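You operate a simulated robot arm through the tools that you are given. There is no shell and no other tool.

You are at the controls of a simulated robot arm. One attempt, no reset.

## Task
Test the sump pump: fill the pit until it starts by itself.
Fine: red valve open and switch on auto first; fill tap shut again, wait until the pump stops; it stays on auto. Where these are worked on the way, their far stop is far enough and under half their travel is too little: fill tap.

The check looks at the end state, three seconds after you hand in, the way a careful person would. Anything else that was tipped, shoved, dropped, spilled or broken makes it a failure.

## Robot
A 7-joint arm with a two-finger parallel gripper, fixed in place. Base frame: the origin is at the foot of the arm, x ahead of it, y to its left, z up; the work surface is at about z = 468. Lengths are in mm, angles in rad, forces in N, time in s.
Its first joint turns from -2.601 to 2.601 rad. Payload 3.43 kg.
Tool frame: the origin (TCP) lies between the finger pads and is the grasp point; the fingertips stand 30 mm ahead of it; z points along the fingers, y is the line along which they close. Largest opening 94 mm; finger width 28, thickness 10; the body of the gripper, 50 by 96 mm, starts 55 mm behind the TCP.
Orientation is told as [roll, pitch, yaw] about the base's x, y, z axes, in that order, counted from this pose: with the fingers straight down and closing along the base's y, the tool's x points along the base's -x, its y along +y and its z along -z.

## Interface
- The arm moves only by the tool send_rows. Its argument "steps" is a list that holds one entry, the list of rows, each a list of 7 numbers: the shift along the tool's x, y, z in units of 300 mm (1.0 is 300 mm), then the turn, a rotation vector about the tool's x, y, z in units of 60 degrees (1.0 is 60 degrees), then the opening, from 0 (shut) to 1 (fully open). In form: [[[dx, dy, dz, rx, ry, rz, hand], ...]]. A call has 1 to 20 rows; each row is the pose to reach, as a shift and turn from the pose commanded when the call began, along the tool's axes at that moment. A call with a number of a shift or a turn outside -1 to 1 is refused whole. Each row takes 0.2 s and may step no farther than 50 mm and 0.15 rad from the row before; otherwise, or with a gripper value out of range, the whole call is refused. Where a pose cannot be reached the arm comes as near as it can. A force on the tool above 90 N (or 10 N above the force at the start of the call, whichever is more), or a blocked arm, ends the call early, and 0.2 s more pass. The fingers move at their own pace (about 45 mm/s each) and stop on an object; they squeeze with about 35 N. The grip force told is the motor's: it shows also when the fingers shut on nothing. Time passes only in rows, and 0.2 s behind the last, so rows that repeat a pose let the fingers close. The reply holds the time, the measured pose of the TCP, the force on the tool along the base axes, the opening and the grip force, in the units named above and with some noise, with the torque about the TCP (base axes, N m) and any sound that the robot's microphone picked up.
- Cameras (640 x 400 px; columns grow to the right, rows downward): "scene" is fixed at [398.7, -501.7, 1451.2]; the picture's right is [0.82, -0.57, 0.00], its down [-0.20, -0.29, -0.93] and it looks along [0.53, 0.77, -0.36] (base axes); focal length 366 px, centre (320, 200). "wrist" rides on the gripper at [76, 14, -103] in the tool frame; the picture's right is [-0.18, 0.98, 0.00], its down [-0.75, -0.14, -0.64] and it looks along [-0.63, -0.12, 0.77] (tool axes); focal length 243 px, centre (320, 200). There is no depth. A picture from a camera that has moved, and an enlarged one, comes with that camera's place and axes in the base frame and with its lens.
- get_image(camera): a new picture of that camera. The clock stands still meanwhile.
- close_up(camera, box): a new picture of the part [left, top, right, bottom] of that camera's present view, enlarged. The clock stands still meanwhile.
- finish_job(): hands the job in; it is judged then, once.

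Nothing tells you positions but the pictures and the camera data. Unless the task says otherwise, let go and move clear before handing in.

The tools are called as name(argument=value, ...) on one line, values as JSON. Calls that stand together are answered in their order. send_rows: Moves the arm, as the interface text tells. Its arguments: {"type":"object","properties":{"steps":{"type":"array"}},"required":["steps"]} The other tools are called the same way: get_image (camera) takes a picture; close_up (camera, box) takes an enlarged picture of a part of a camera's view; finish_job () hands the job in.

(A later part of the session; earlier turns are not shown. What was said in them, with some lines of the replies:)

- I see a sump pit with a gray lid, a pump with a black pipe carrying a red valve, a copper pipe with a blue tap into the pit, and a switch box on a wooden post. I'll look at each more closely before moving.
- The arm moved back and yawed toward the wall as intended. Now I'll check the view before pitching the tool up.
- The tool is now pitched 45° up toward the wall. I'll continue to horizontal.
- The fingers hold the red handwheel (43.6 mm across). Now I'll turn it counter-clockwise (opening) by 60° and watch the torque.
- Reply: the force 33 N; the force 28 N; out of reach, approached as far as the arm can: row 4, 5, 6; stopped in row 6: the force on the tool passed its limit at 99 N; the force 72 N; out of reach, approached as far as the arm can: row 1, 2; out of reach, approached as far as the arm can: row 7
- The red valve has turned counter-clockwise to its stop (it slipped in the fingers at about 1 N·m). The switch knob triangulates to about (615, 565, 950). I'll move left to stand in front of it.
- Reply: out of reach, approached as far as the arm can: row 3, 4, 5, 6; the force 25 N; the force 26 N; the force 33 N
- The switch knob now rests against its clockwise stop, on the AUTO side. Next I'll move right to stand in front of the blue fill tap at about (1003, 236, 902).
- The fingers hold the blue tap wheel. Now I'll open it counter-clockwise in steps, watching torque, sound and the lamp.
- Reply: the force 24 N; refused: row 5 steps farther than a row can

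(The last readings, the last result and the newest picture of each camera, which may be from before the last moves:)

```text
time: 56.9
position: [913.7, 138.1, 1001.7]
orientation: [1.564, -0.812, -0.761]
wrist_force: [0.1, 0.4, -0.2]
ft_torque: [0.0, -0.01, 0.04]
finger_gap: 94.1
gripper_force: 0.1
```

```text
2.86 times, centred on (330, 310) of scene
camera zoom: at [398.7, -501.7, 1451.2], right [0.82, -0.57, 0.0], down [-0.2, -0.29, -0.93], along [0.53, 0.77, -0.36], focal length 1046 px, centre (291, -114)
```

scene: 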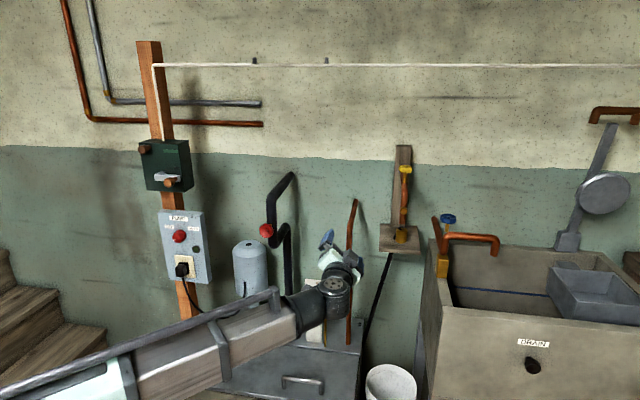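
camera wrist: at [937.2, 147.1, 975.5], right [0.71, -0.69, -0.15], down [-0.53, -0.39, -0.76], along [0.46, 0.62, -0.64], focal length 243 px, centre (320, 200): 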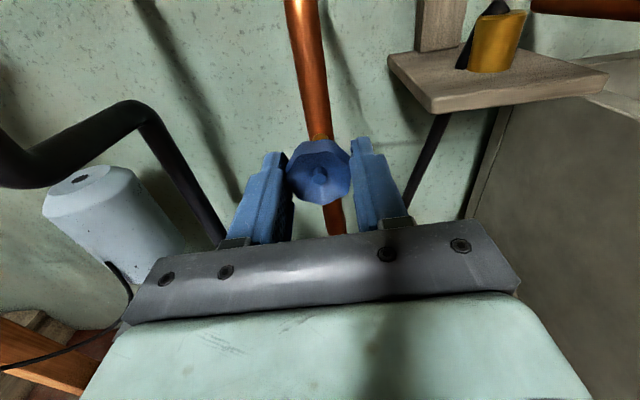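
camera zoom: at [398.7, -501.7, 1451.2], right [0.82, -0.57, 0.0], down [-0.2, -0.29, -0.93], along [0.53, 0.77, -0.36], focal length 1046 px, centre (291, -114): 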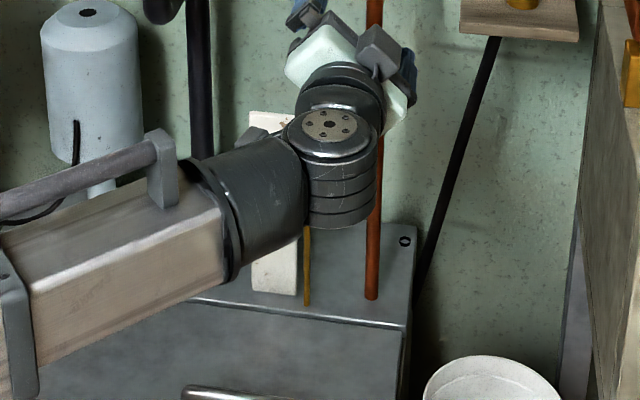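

send_rows(steps=[[[-0.11, 0.105, 0, 0, 0, 0, 1], [-0.22, 0.21, 0, 0, 0, 0, 1], [-0.33, 0.315, 0, 0, 0, 0, 1]]])

get_image(camera="scene")

close_up(camera="scene", box=[280, 260, 360, 350])

```text
time: 57.7
position: [916.1, 138.8, 1137.3]
orientation: [1.568, -0.812, -0.761]
wrist_force: [-0.1, 0.1, -0.4]
ft_torque: [-0.04, -0.03, -0.01]
finger_gap: 93.8
gripper_force: 0.1
```

```text
taken
```

scene: 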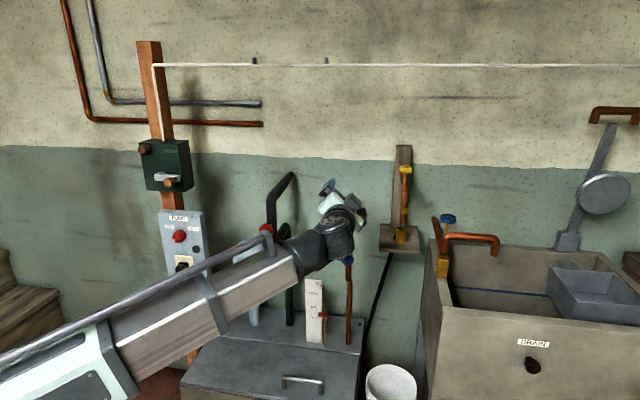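

```text
4.44 times, centred on (320, 305) of scene
camera zoom: at [398.7, -501.7, 1451.2], right [0.82, -0.57, 0.0], down [-0.2, -0.29, -0.93], along [0.53, 0.77, -0.36], focal length 1627 px, centre (320, -267)
```

zoom: 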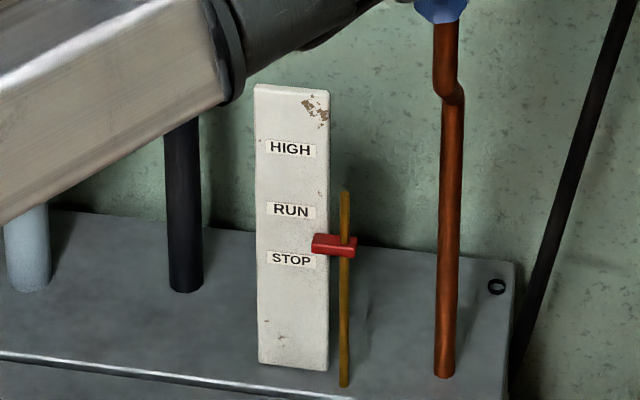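

The tap is flowing: the float has risen from STOP about a third of the way to RUN. I'll return and take hold of the tap again so that I can shut it promptly once the pump starts.

send_rows(steps=[[[0.115, -0.108, 0, 0, 0, 0, 1], [0.23, -0.216, 0, 0, 0, 0, 1], [0.346, -0.324, 0, 0, 0, 0, 1], [0.461, -0.432, 0, 0, 0, 0, 1], [0.5765, -0.5405, 0, 0, 0, 0, 1], [0.5765, -0.5405, 0.14, 0, 0, 0, 1], [0.5765, -0.5405, 0.28, 0, 0, 0, 1], [0.5765, -0.5405, 0.405, 0, 0, 0, 1]]])

get_image(camera="wrist")

get_image(camera="scene")

```text
time: 59.5
position: [997.4, 225.6, 901.2]
orientation: [1.567, -0.812, -0.762]
wrist_force: [0.0, -0.1, 0.1]
ft_torque: [0.01, -0.01, -0.01]
finger_gap: 94.0
gripper_force: 0.1
```

```text
taken
camera wrist: at [880.0, 195.1, 854.7], right [-0.42, 0.41, 0.81], down [0.0, -0.89, 0.45], along [0.91, 0.19, 0.37], focal length 243 px, centre (320, 200)
```

wrist: 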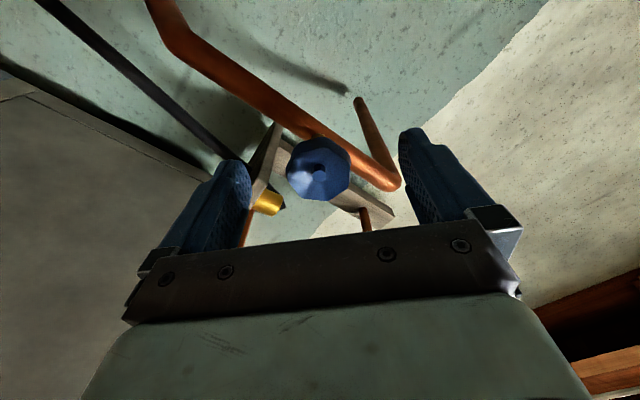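

```text
taken
```

scene: 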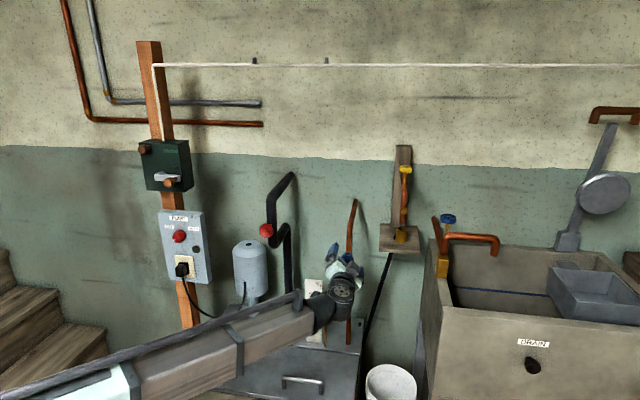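

send_rows(steps=[[[0, 0, 0.01, 0, 0, 0, 0.7], [0, 0, 0.01, 0, 0, 0, 0.5], [0, 0, 0.01, 0, 0, 0, 0.35], [0, 0, 0.01, 0, 0, 0, 0.3]]])

close_up(camera="scene", box=[155, 205, 275, 325])

```text
time: 60.5
position: [999.8, 226.7, 899.6]
orientation: [1.566, -0.812, -0.762]
wrist_force: [1.2, -0.9, -2.8]
ft_torque: [-0.14, 0.12, -0.3]
finger_gap: 37.9
gripper_force: 26.1
```

```text
3.33 times, centred on (215, 265) of scene
camera zoom: at [398.7, -501.7, 1451.2], right [0.82, -0.57, 0.0], down [-0.2, -0.29, -0.93], along [0.53, 0.77, -0.36], focal length 1220 px, centre (670, -17)
```

zoom: 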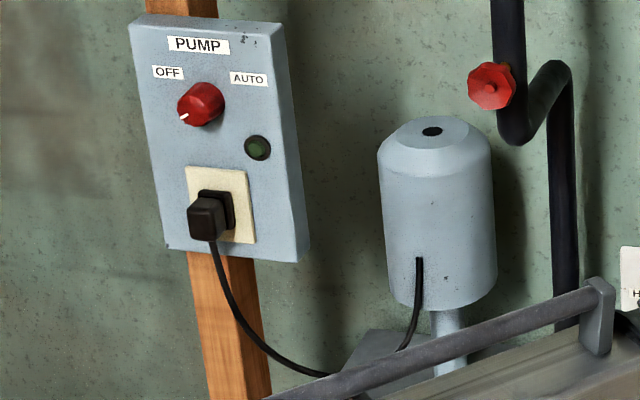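

send_rows(steps=[[[0, 0, 0, 0, 0, 0, 0.3], [0, 0, 0, 0, 0, 0, 0.3], [0, 0, 0, 0, 0, 0, 0.3], [0, 0, 0, 0, 0, 0, 0.3], [0, 0, 0, 0, 0, 0, 0.3], [0, 0, 0, 0, 0, 0, 0.3], [0, 0, 0, 0, 0, 0, 0.3], [0, 0, 0, 0, 0, 0, 0.3], [0, 0, 0, 0, 0, 0, 0.3], [0, 0, 0, 0, 0, 0, 0.3]]])

close_up(camera="scene", box=[155, 205, 275, 325])

```text
time: 62.7
position: [998.1, 227.7, 900.2]
orientation: [1.566, -0.812, -0.763]
wrist_force: [2.5, -3.2, -5.1]
ft_torque: [-0.24, 0.34, -0.4]
finger_gap: 37.8
gripper_force: 45.0
```

```text
3.33 times, centred on (215, 265) of scene
camera zoom: at [398.7, -501.7, 1451.2], right [0.82, -0.57, 0.0], down [-0.2, -0.29, -0.93], along [0.53, 0.77, -0.36], focal length 1220 px, centre (670, -17)
```

zoom: 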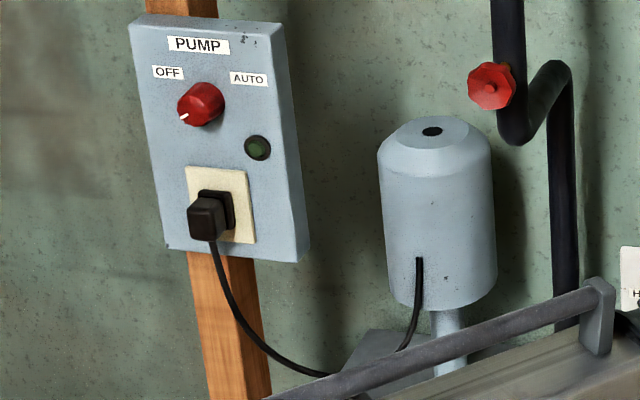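

send_rows(steps=[[[0, 0, 0, 0, 0, 0, 0.3], [0, 0, 0, 0, 0, 0, 0.3], [0, 0, 0, 0, 0, 0, 0.3], [0, 0, 0, 0, 0, 0, 0.3], [0, 0, 0, 0, 0, 0, 0.3], [0, 0, 0, 0, 0, 0, 0.3], [0, 0, 0, 0, 0, 0, 0.3], [0, 0, 0, 0, 0, 0, 0.3], [0, 0, 0, 0, 0, 0, 0.3], [0, 0, 0, 0, 0, 0, 0.3]]])

close_up(camera="scene", box=[155, 205, 275, 325])

close_up(camera="scene", box=[280, 260, 360, 350])

```text
time: 64.9
position: [997.5, 227.0, 899.5]
orientation: [1.564, -0.811, -0.764]
wrist_force: [3.7, -2.5, -5.4]
ft_torque: [-0.25, 0.39, -0.44]
finger_gap: 37.6
gripper_force: 45.1
```

```text
3.33 times, centred on (215, 265) of scene
camera zoom: at [398.7, -501.7, 1451.2], right [0.82, -0.57, 0.0], down [-0.2, -0.29, -0.93], along [0.53, 0.77, -0.36], focal length 1220 px, centre (670, -17)
```

zoom: 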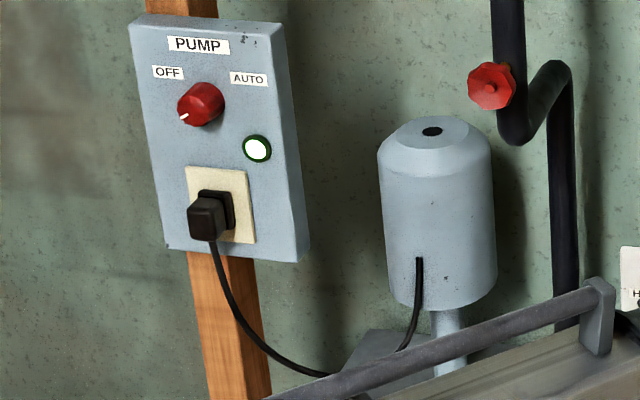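

```text
4.44 times, centred on (320, 305) of scene
camera zoom: at [398.7, -501.7, 1451.2], right [0.82, -0.57, 0.0], down [-0.2, -0.29, -0.93], along [0.53, 0.77, -0.36], focal length 1627 px, centre (320, -267)
```

zoom: 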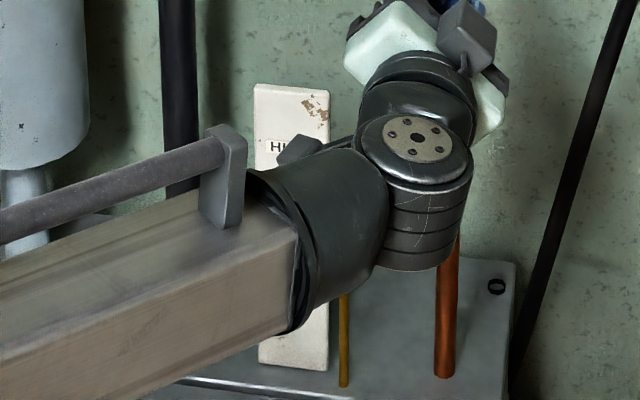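

The green lamp is lit, so the pump started by itself on AUTO. Now I'll shut the fill tap by turning it clockwise.

send_rows(steps=[[[0, 0, 0, 0, 0, 0.14, 0.25], [0, 0, 0, 0, 0, 0.28, 0.25], [0, 0, 0, 0, 0, 0.42, 0.25], [0, 0, 0, 0, 0, 0.56, 0.25], [0, 0, 0, 0, 0, 0.7, 0.25], [0, 0, 0, 0, 0, 0.84, 0.25], [0, 0, 0, 0, 0, 0.98, 0.25]]])

close_up(camera="wrist", box=[260, 110, 380, 220])

```text
time: 66.5
position: [998.7, 226.6, 899.0]
orientation: [1.57, 0.217, -0.768]
wrist_force: [3.9, -13.8, 2.3]
ft_torque: [0.43, -0.47, 0.53]
finger_gap: 37.3
gripper_force: 45.1
```

```text
3.64 times, centred on (320, 165) of wrist
camera zoom: at [875.9, 203.4, 930.3], right [0.28, -0.27, 0.92], down [0.06, -0.95, -0.3], along [0.96, 0.14, -0.25], focal length 882 px, centre (320, 327)
```

zoom: 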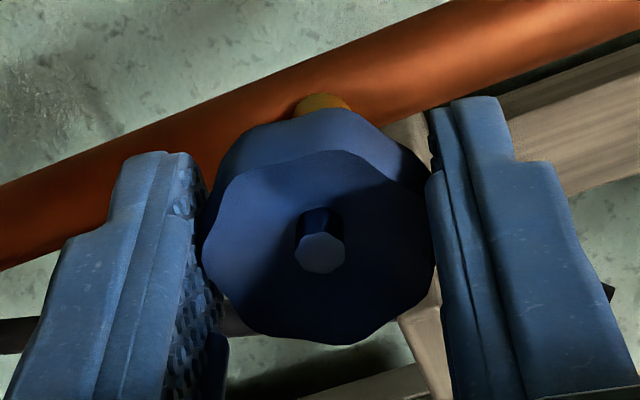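

send_rows(steps=[[[0, 0, 0, 0, 0, 0.14, 0.25], [0, 0, 0, 0, 0, 0.28, 0.25], [0, 0, 0, 0, 0, 0.42, 0.25], [0, 0, 0, 0, 0, 0.56, 0.25], [0, 0, 0, 0, 0, 0.7, 0.25], [0, 0, 0, 0, 0, 0.84, 0.25], [0, 0, 0, 0, 0, 0.98, 0.25]]])

close_up(camera="wrist", box=[260, 110, 380, 220])

close_up(camera="scene", box=[155, 205, 275, 325])

```text
time: 68.1
position: [999.7, 228.4, 898.2]
orientation: [1.562, 1.245, -0.776]
wrist_force: [15.2, -12.3, 15.6]
ft_torque: [0.15, -0.83, -0.84]
finger_gap: 37.8
gripper_force: 44.8
```

```text
3.64 times, centred on (320, 165) of wrist
camera zoom: at [919.5, 161.4, 976.2], right [0.71, -0.69, 0.14], down [-0.37, -0.54, -0.76], along [0.6, 0.49, -0.64], focal length 882 px, centre (320, 327)
```

zoom: 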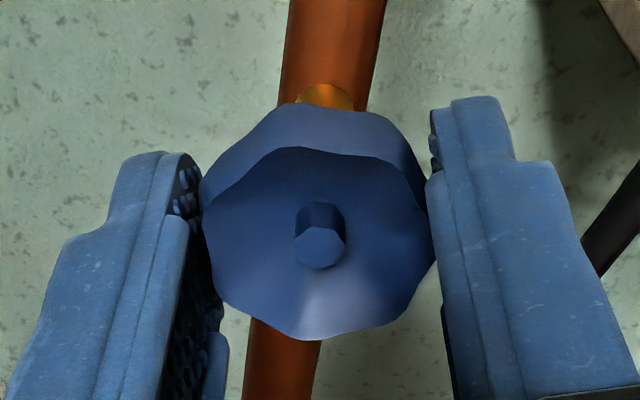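

```text
3.33 times, centred on (215, 265) of scene
camera zoom: at [398.7, -501.7, 1451.2], right [0.82, -0.57, 0.0], down [-0.2, -0.29, -0.93], along [0.53, 0.77, -0.36], focal length 1220 px, centre (670, -17)
```

zoom: 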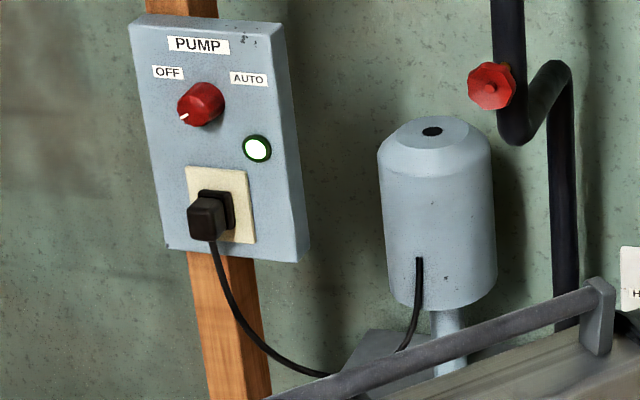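

send_rows(steps=[[[0, 0, 0, 0, 0, 0.14, 0.25], [0, 0, 0, 0, 0, 0.28, 0.25], [0, 0, 0, 0, 0, 0.42, 0.25], [0, 0, 0, 0, 0, 0.56, 0.25]]])

close_up(camera="wrist", box=[260, 110, 380, 220])

```text
time: 69.1
position: [998.8, 227.9, 898.1]
orientation: [-1.554, 1.315, 2.391]
wrist_force: [11.1, -12.2, 0.6]
ft_torque: [-0.45, -0.63, -0.83]
finger_gap: 37.1
gripper_force: 38.4
```

```text
3.64 times, centred on (320, 165) of wrist
camera zoom: at [951.4, 131.4, 968.5], right [0.65, -0.63, -0.43], down [-0.68, -0.24, -0.69], along [0.33, 0.74, -0.58], focal length 882 px, centre (320, 327)
```

zoom: 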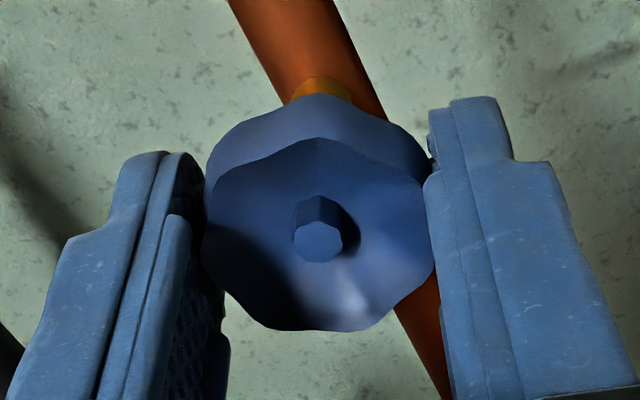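

The tap is against its clockwise stop (shut). I'll release it, back off and rise so I can see the gauge while the pump empties the pit.

send_rows(steps=[[[0, 0, 0, 0, 0, 0, 0.6], [0, 0, 0, 0, 0, 0, 0.9], [0, 0, 0, 0, 0, 0, 1], [0, 0, -0.05, 0, 0, 0, 1], [0, 0, -0.18, 0, 0, 0, 1], [0, 0, -0.32, 0, 0, 0, 1], [0, 0, -0.4, 0, 0, 0, 1], [0.14, -0.038, -0.4, 0, 0, 0, 1], [0.28, -0.075, -0.4, 0, 0, 0, 1], [0.42, -0.113, -0.4, 0, 0, 0, 1], [0.56, -0.15, -0.4, 0, 0, 0, 1], [0.7, -0.188, -0.4, 0, 0, 0, 1], [0.77, -0.208, -0.4, 0, 0, 0, 1]]])

get_image(camera="scene")

close_up(camera="scene", box=[280, 260, 360, 350])

```text
time: 71.9
position: [915.4, 144.4, 1140.6]
orientation: [-1.558, 1.316, 2.39]
wrist_force: [0.5, -0.2, 0.1]
ft_torque: [-0.03, -0.01, 0.02]
finger_gap: 93.9
gripper_force: 0.1
```

```text
taken
```

scene: 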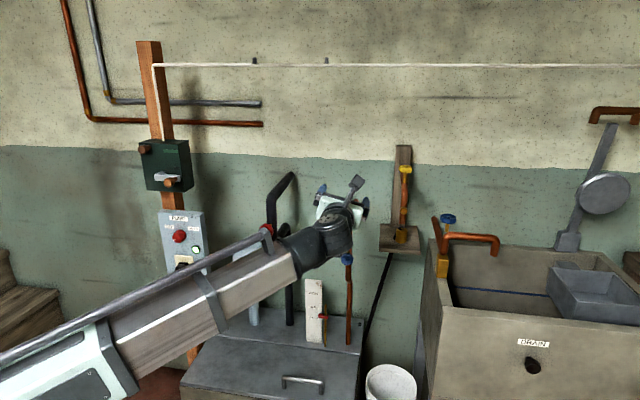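

```text
4.44 times, centred on (320, 305) of scene
camera zoom: at [398.7, -501.7, 1451.2], right [0.82, -0.57, 0.0], down [-0.2, -0.29, -0.93], along [0.53, 0.77, -0.36], focal length 1627 px, centre (320, -267)
```

zoom: 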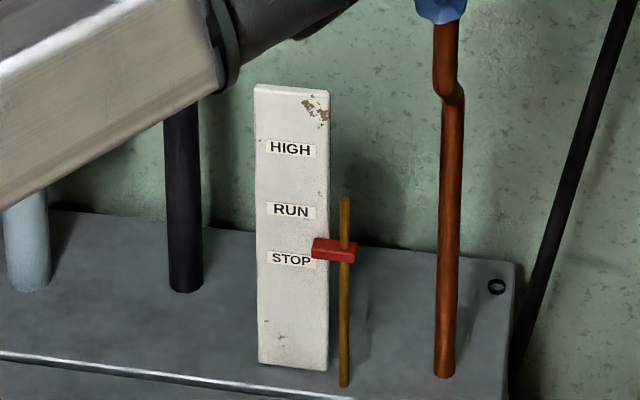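

The float is nearly down at STOP and the lamp is still lit. I'll wait for the pump to stop.

send_rows(steps=[[[0, 0, 0, 0, 0, 0, 1], [0, 0, 0, 0, 0, 0, 1], [0, 0, 0, 0, 0, 0, 1], [0, 0, 0, 0, 0, 0, 1], [0, 0, 0, 0, 0, 0, 1], [0, 0, 0, 0, 0, 0, 1], [0, 0, 0, 0, 0, 0, 1], [0, 0, 0, 0, 0, 0, 1], [0, 0, 0, 0, 0, 0, 1], [0, 0, 0, 0, 0, 0, 1], [0, 0, 0, 0, 0, 0, 1], [0, 0, 0, 0, 0, 0, 1], [0, 0, 0, 0, 0, 0, 1], [0, 0, 0, 0, 0, 0, 1], [0, 0, 0, 0, 0, 0, 1]]])

close_up(camera="scene", box=[155, 205, 275, 325])

close_up(camera="scene", box=[280, 260, 360, 350])

```text
time: 75.1
position: [913.6, 144.7, 1140.2]
orientation: [-1.561, 1.315, 2.387]
wrist_force: [0.1, -0.7, -0.9]
ft_torque: [-0.02, -0.01, -0.01]
finger_gap: 93.9
gripper_force: 0.0
```

```text
3.33 times, centred on (215, 265) of scene
camera zoom: at [398.7, -501.7, 1451.2], right [0.82, -0.57, 0.0], down [-0.2, -0.29, -0.93], along [0.53, 0.77, -0.36], focal length 1220 px, centre (670, -17)
```

zoom: 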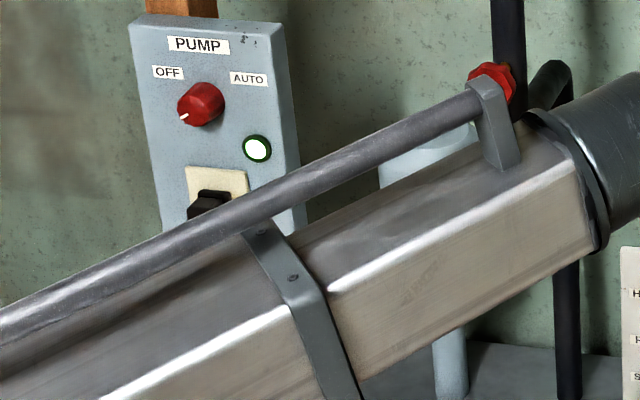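

```text
4.44 times, centred on (320, 305) of scene
camera zoom: at [398.7, -501.7, 1451.2], right [0.82, -0.57, 0.0], down [-0.2, -0.29, -0.93], along [0.53, 0.77, -0.36], focal length 1627 px, centre (320, -267)
```

zoom: 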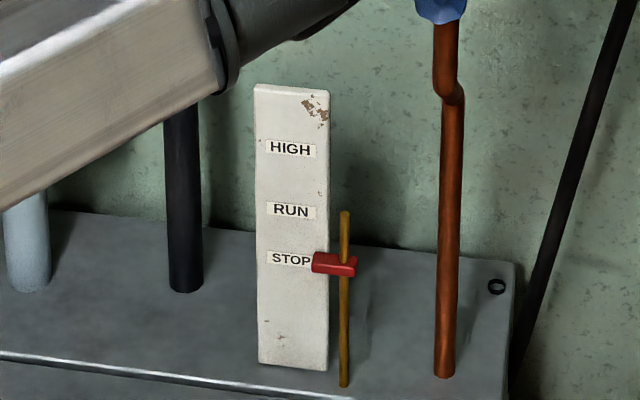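

send_rows(steps=[[[0, 0, 0, 0, 0, 0, 1], [0, 0, 0, 0, 0, 0, 1], [0, 0, 0, 0, 0, 0, 1], [0, 0, 0, 0, 0, 0, 1], [0, 0, 0, 0, 0, 0, 1], [0, 0, 0, 0, 0, 0, 1], [0, 0, 0, 0, 0, 0, 1], [0, 0, 0, 0, 0, 0, 1], [0, 0, 0, 0, 0, 0, 1], [0, 0, 0, 0, 0, 0, 1]]])

close_up(camera="scene", box=[155, 205, 275, 325])

close_up(camera="scene", box=[280, 260, 360, 350])

```text
time: 77.3
position: [913.6, 143.9, 1139.6]
orientation: [-1.56, 1.314, 2.386]
wrist_force: [-0.2, 0.0, 0.5]
ft_torque: [-0.01, 0.0, -0.02]
finger_gap: 94.0
gripper_force: 0.0
```

```text
3.33 times, centred on (215, 265) of scene
camera zoom: at [398.7, -501.7, 1451.2], right [0.82, -0.57, 0.0], down [-0.2, -0.29, -0.93], along [0.53, 0.77, -0.36], focal length 1220 px, centre (670, -17)
```

zoom: 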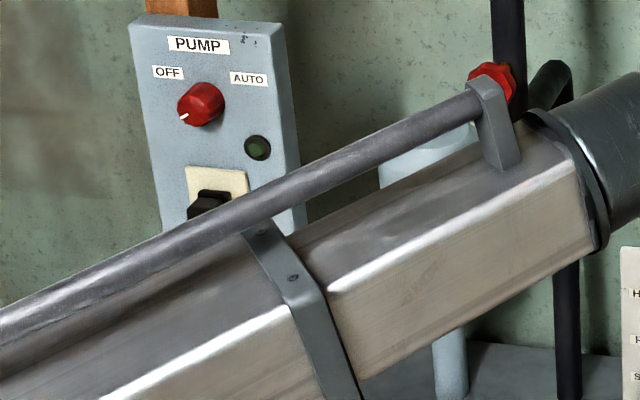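

```text
4.44 times, centred on (320, 305) of scene
camera zoom: at [398.7, -501.7, 1451.2], right [0.82, -0.57, 0.0], down [-0.2, -0.29, -0.93], along [0.53, 0.77, -0.36], focal length 1627 px, centre (320, -267)
```

zoom: 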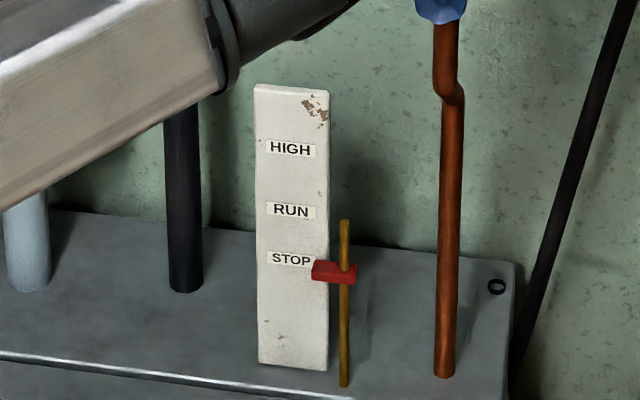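

The lamp is out, so the pump has stopped with the level at STOP. I'll wait a little to confirm the level stays put, which proves the tap is shut.

send_rows(steps=[[[0, 0, 0, 0, 0, 0, 1], [0, 0, 0, 0, 0, 0, 1], [0, 0, 0, 0, 0, 0, 1], [0, 0, 0, 0, 0, 0, 1], [0, 0, 0, 0, 0, 0, 1], [0, 0, 0, 0, 0, 0, 1], [0, 0, 0, 0, 0, 0, 1], [0, 0, 0, 0, 0, 0, 1], [0, 0, 0, 0, 0, 0, 1], [0, 0, 0, 0, 0, 0, 1], [0, 0, 0, 0, 0, 0, 1], [0, 0, 0, 0, 0, 0, 1], [0, 0, 0, 0, 0, 0, 1], [0, 0, 0, 0, 0, 0, 1], [0, 0, 0, 0, 0, 0, 1], [0, 0, 0, 0, 0, 0, 1], [0, 0, 0, 0, 0, 0, 1], [0, 0, 0, 0, 0, 0, 1], [0, 0, 0, 0, 0, 0, 1], [0, 0, 0, 0, 0, 0, 1]]])

close_up(camera="scene", box=[280, 260, 360, 350])

get_image(camera="scene")

```text
time: 81.5
position: [914.2, 143.2, 1140.1]
orientation: [-1.56, 1.313, 2.387]
wrist_force: [0.0, 0.2, -0.1]
ft_torque: [-0.06, 0.02, -0.02]
finger_gap: 93.8
gripper_force: 0.0
```

```text
4.44 times, centred on (320, 305) of scene
camera zoom: at [398.7, -501.7, 1451.2], right [0.82, -0.57, 0.0], down [-0.2, -0.29, -0.93], along [0.53, 0.77, -0.36], focal length 1627 px, centre (320, -267)
```

zoom: 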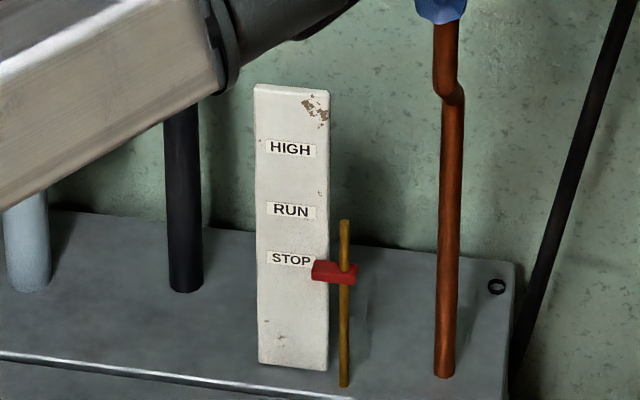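

```text
taken
```

scene: 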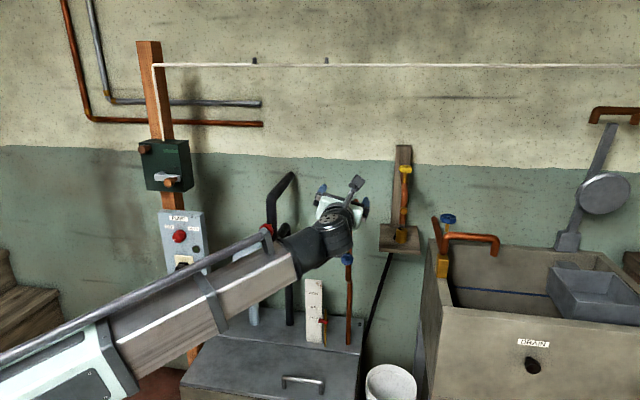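

The level holds steady at STOP with the lamp out. The red valve is open, the switch is on AUTO, the fill tap is shut and the gripper is clear, so I'm handing in.

finish_job()

```text
The job is handed in.
```

The sump pump test worked: with the switch on AUTO, the pump started by itself when the pit filled and stopped again once the level was back at STOP.

- **Red valve:** turned counter-clockwise to its stop, which is open. It stays open.
- **Switch:** turned to its clockwise stop and left there. The knob's white mark doesn't line up with the AUTO label, but the pump starting by itself there shows it is the AUTO position.
- **Fill tap:** opened to its far stop, then turned clockwise to its stop once the lamp showed the pump was running. After the pump stopped, the level held steady for four seconds, so the tap is shut.
- **Arm:** let go of everything and moved clear before handing in. I saw nothing tipped, spilled or knocked.

I saw the pump start and stop from the green lamp and the float gauge; the microphone reported no sound. The arm hid the float at the moment the pump started, so I didn't see it at the RUN mark.
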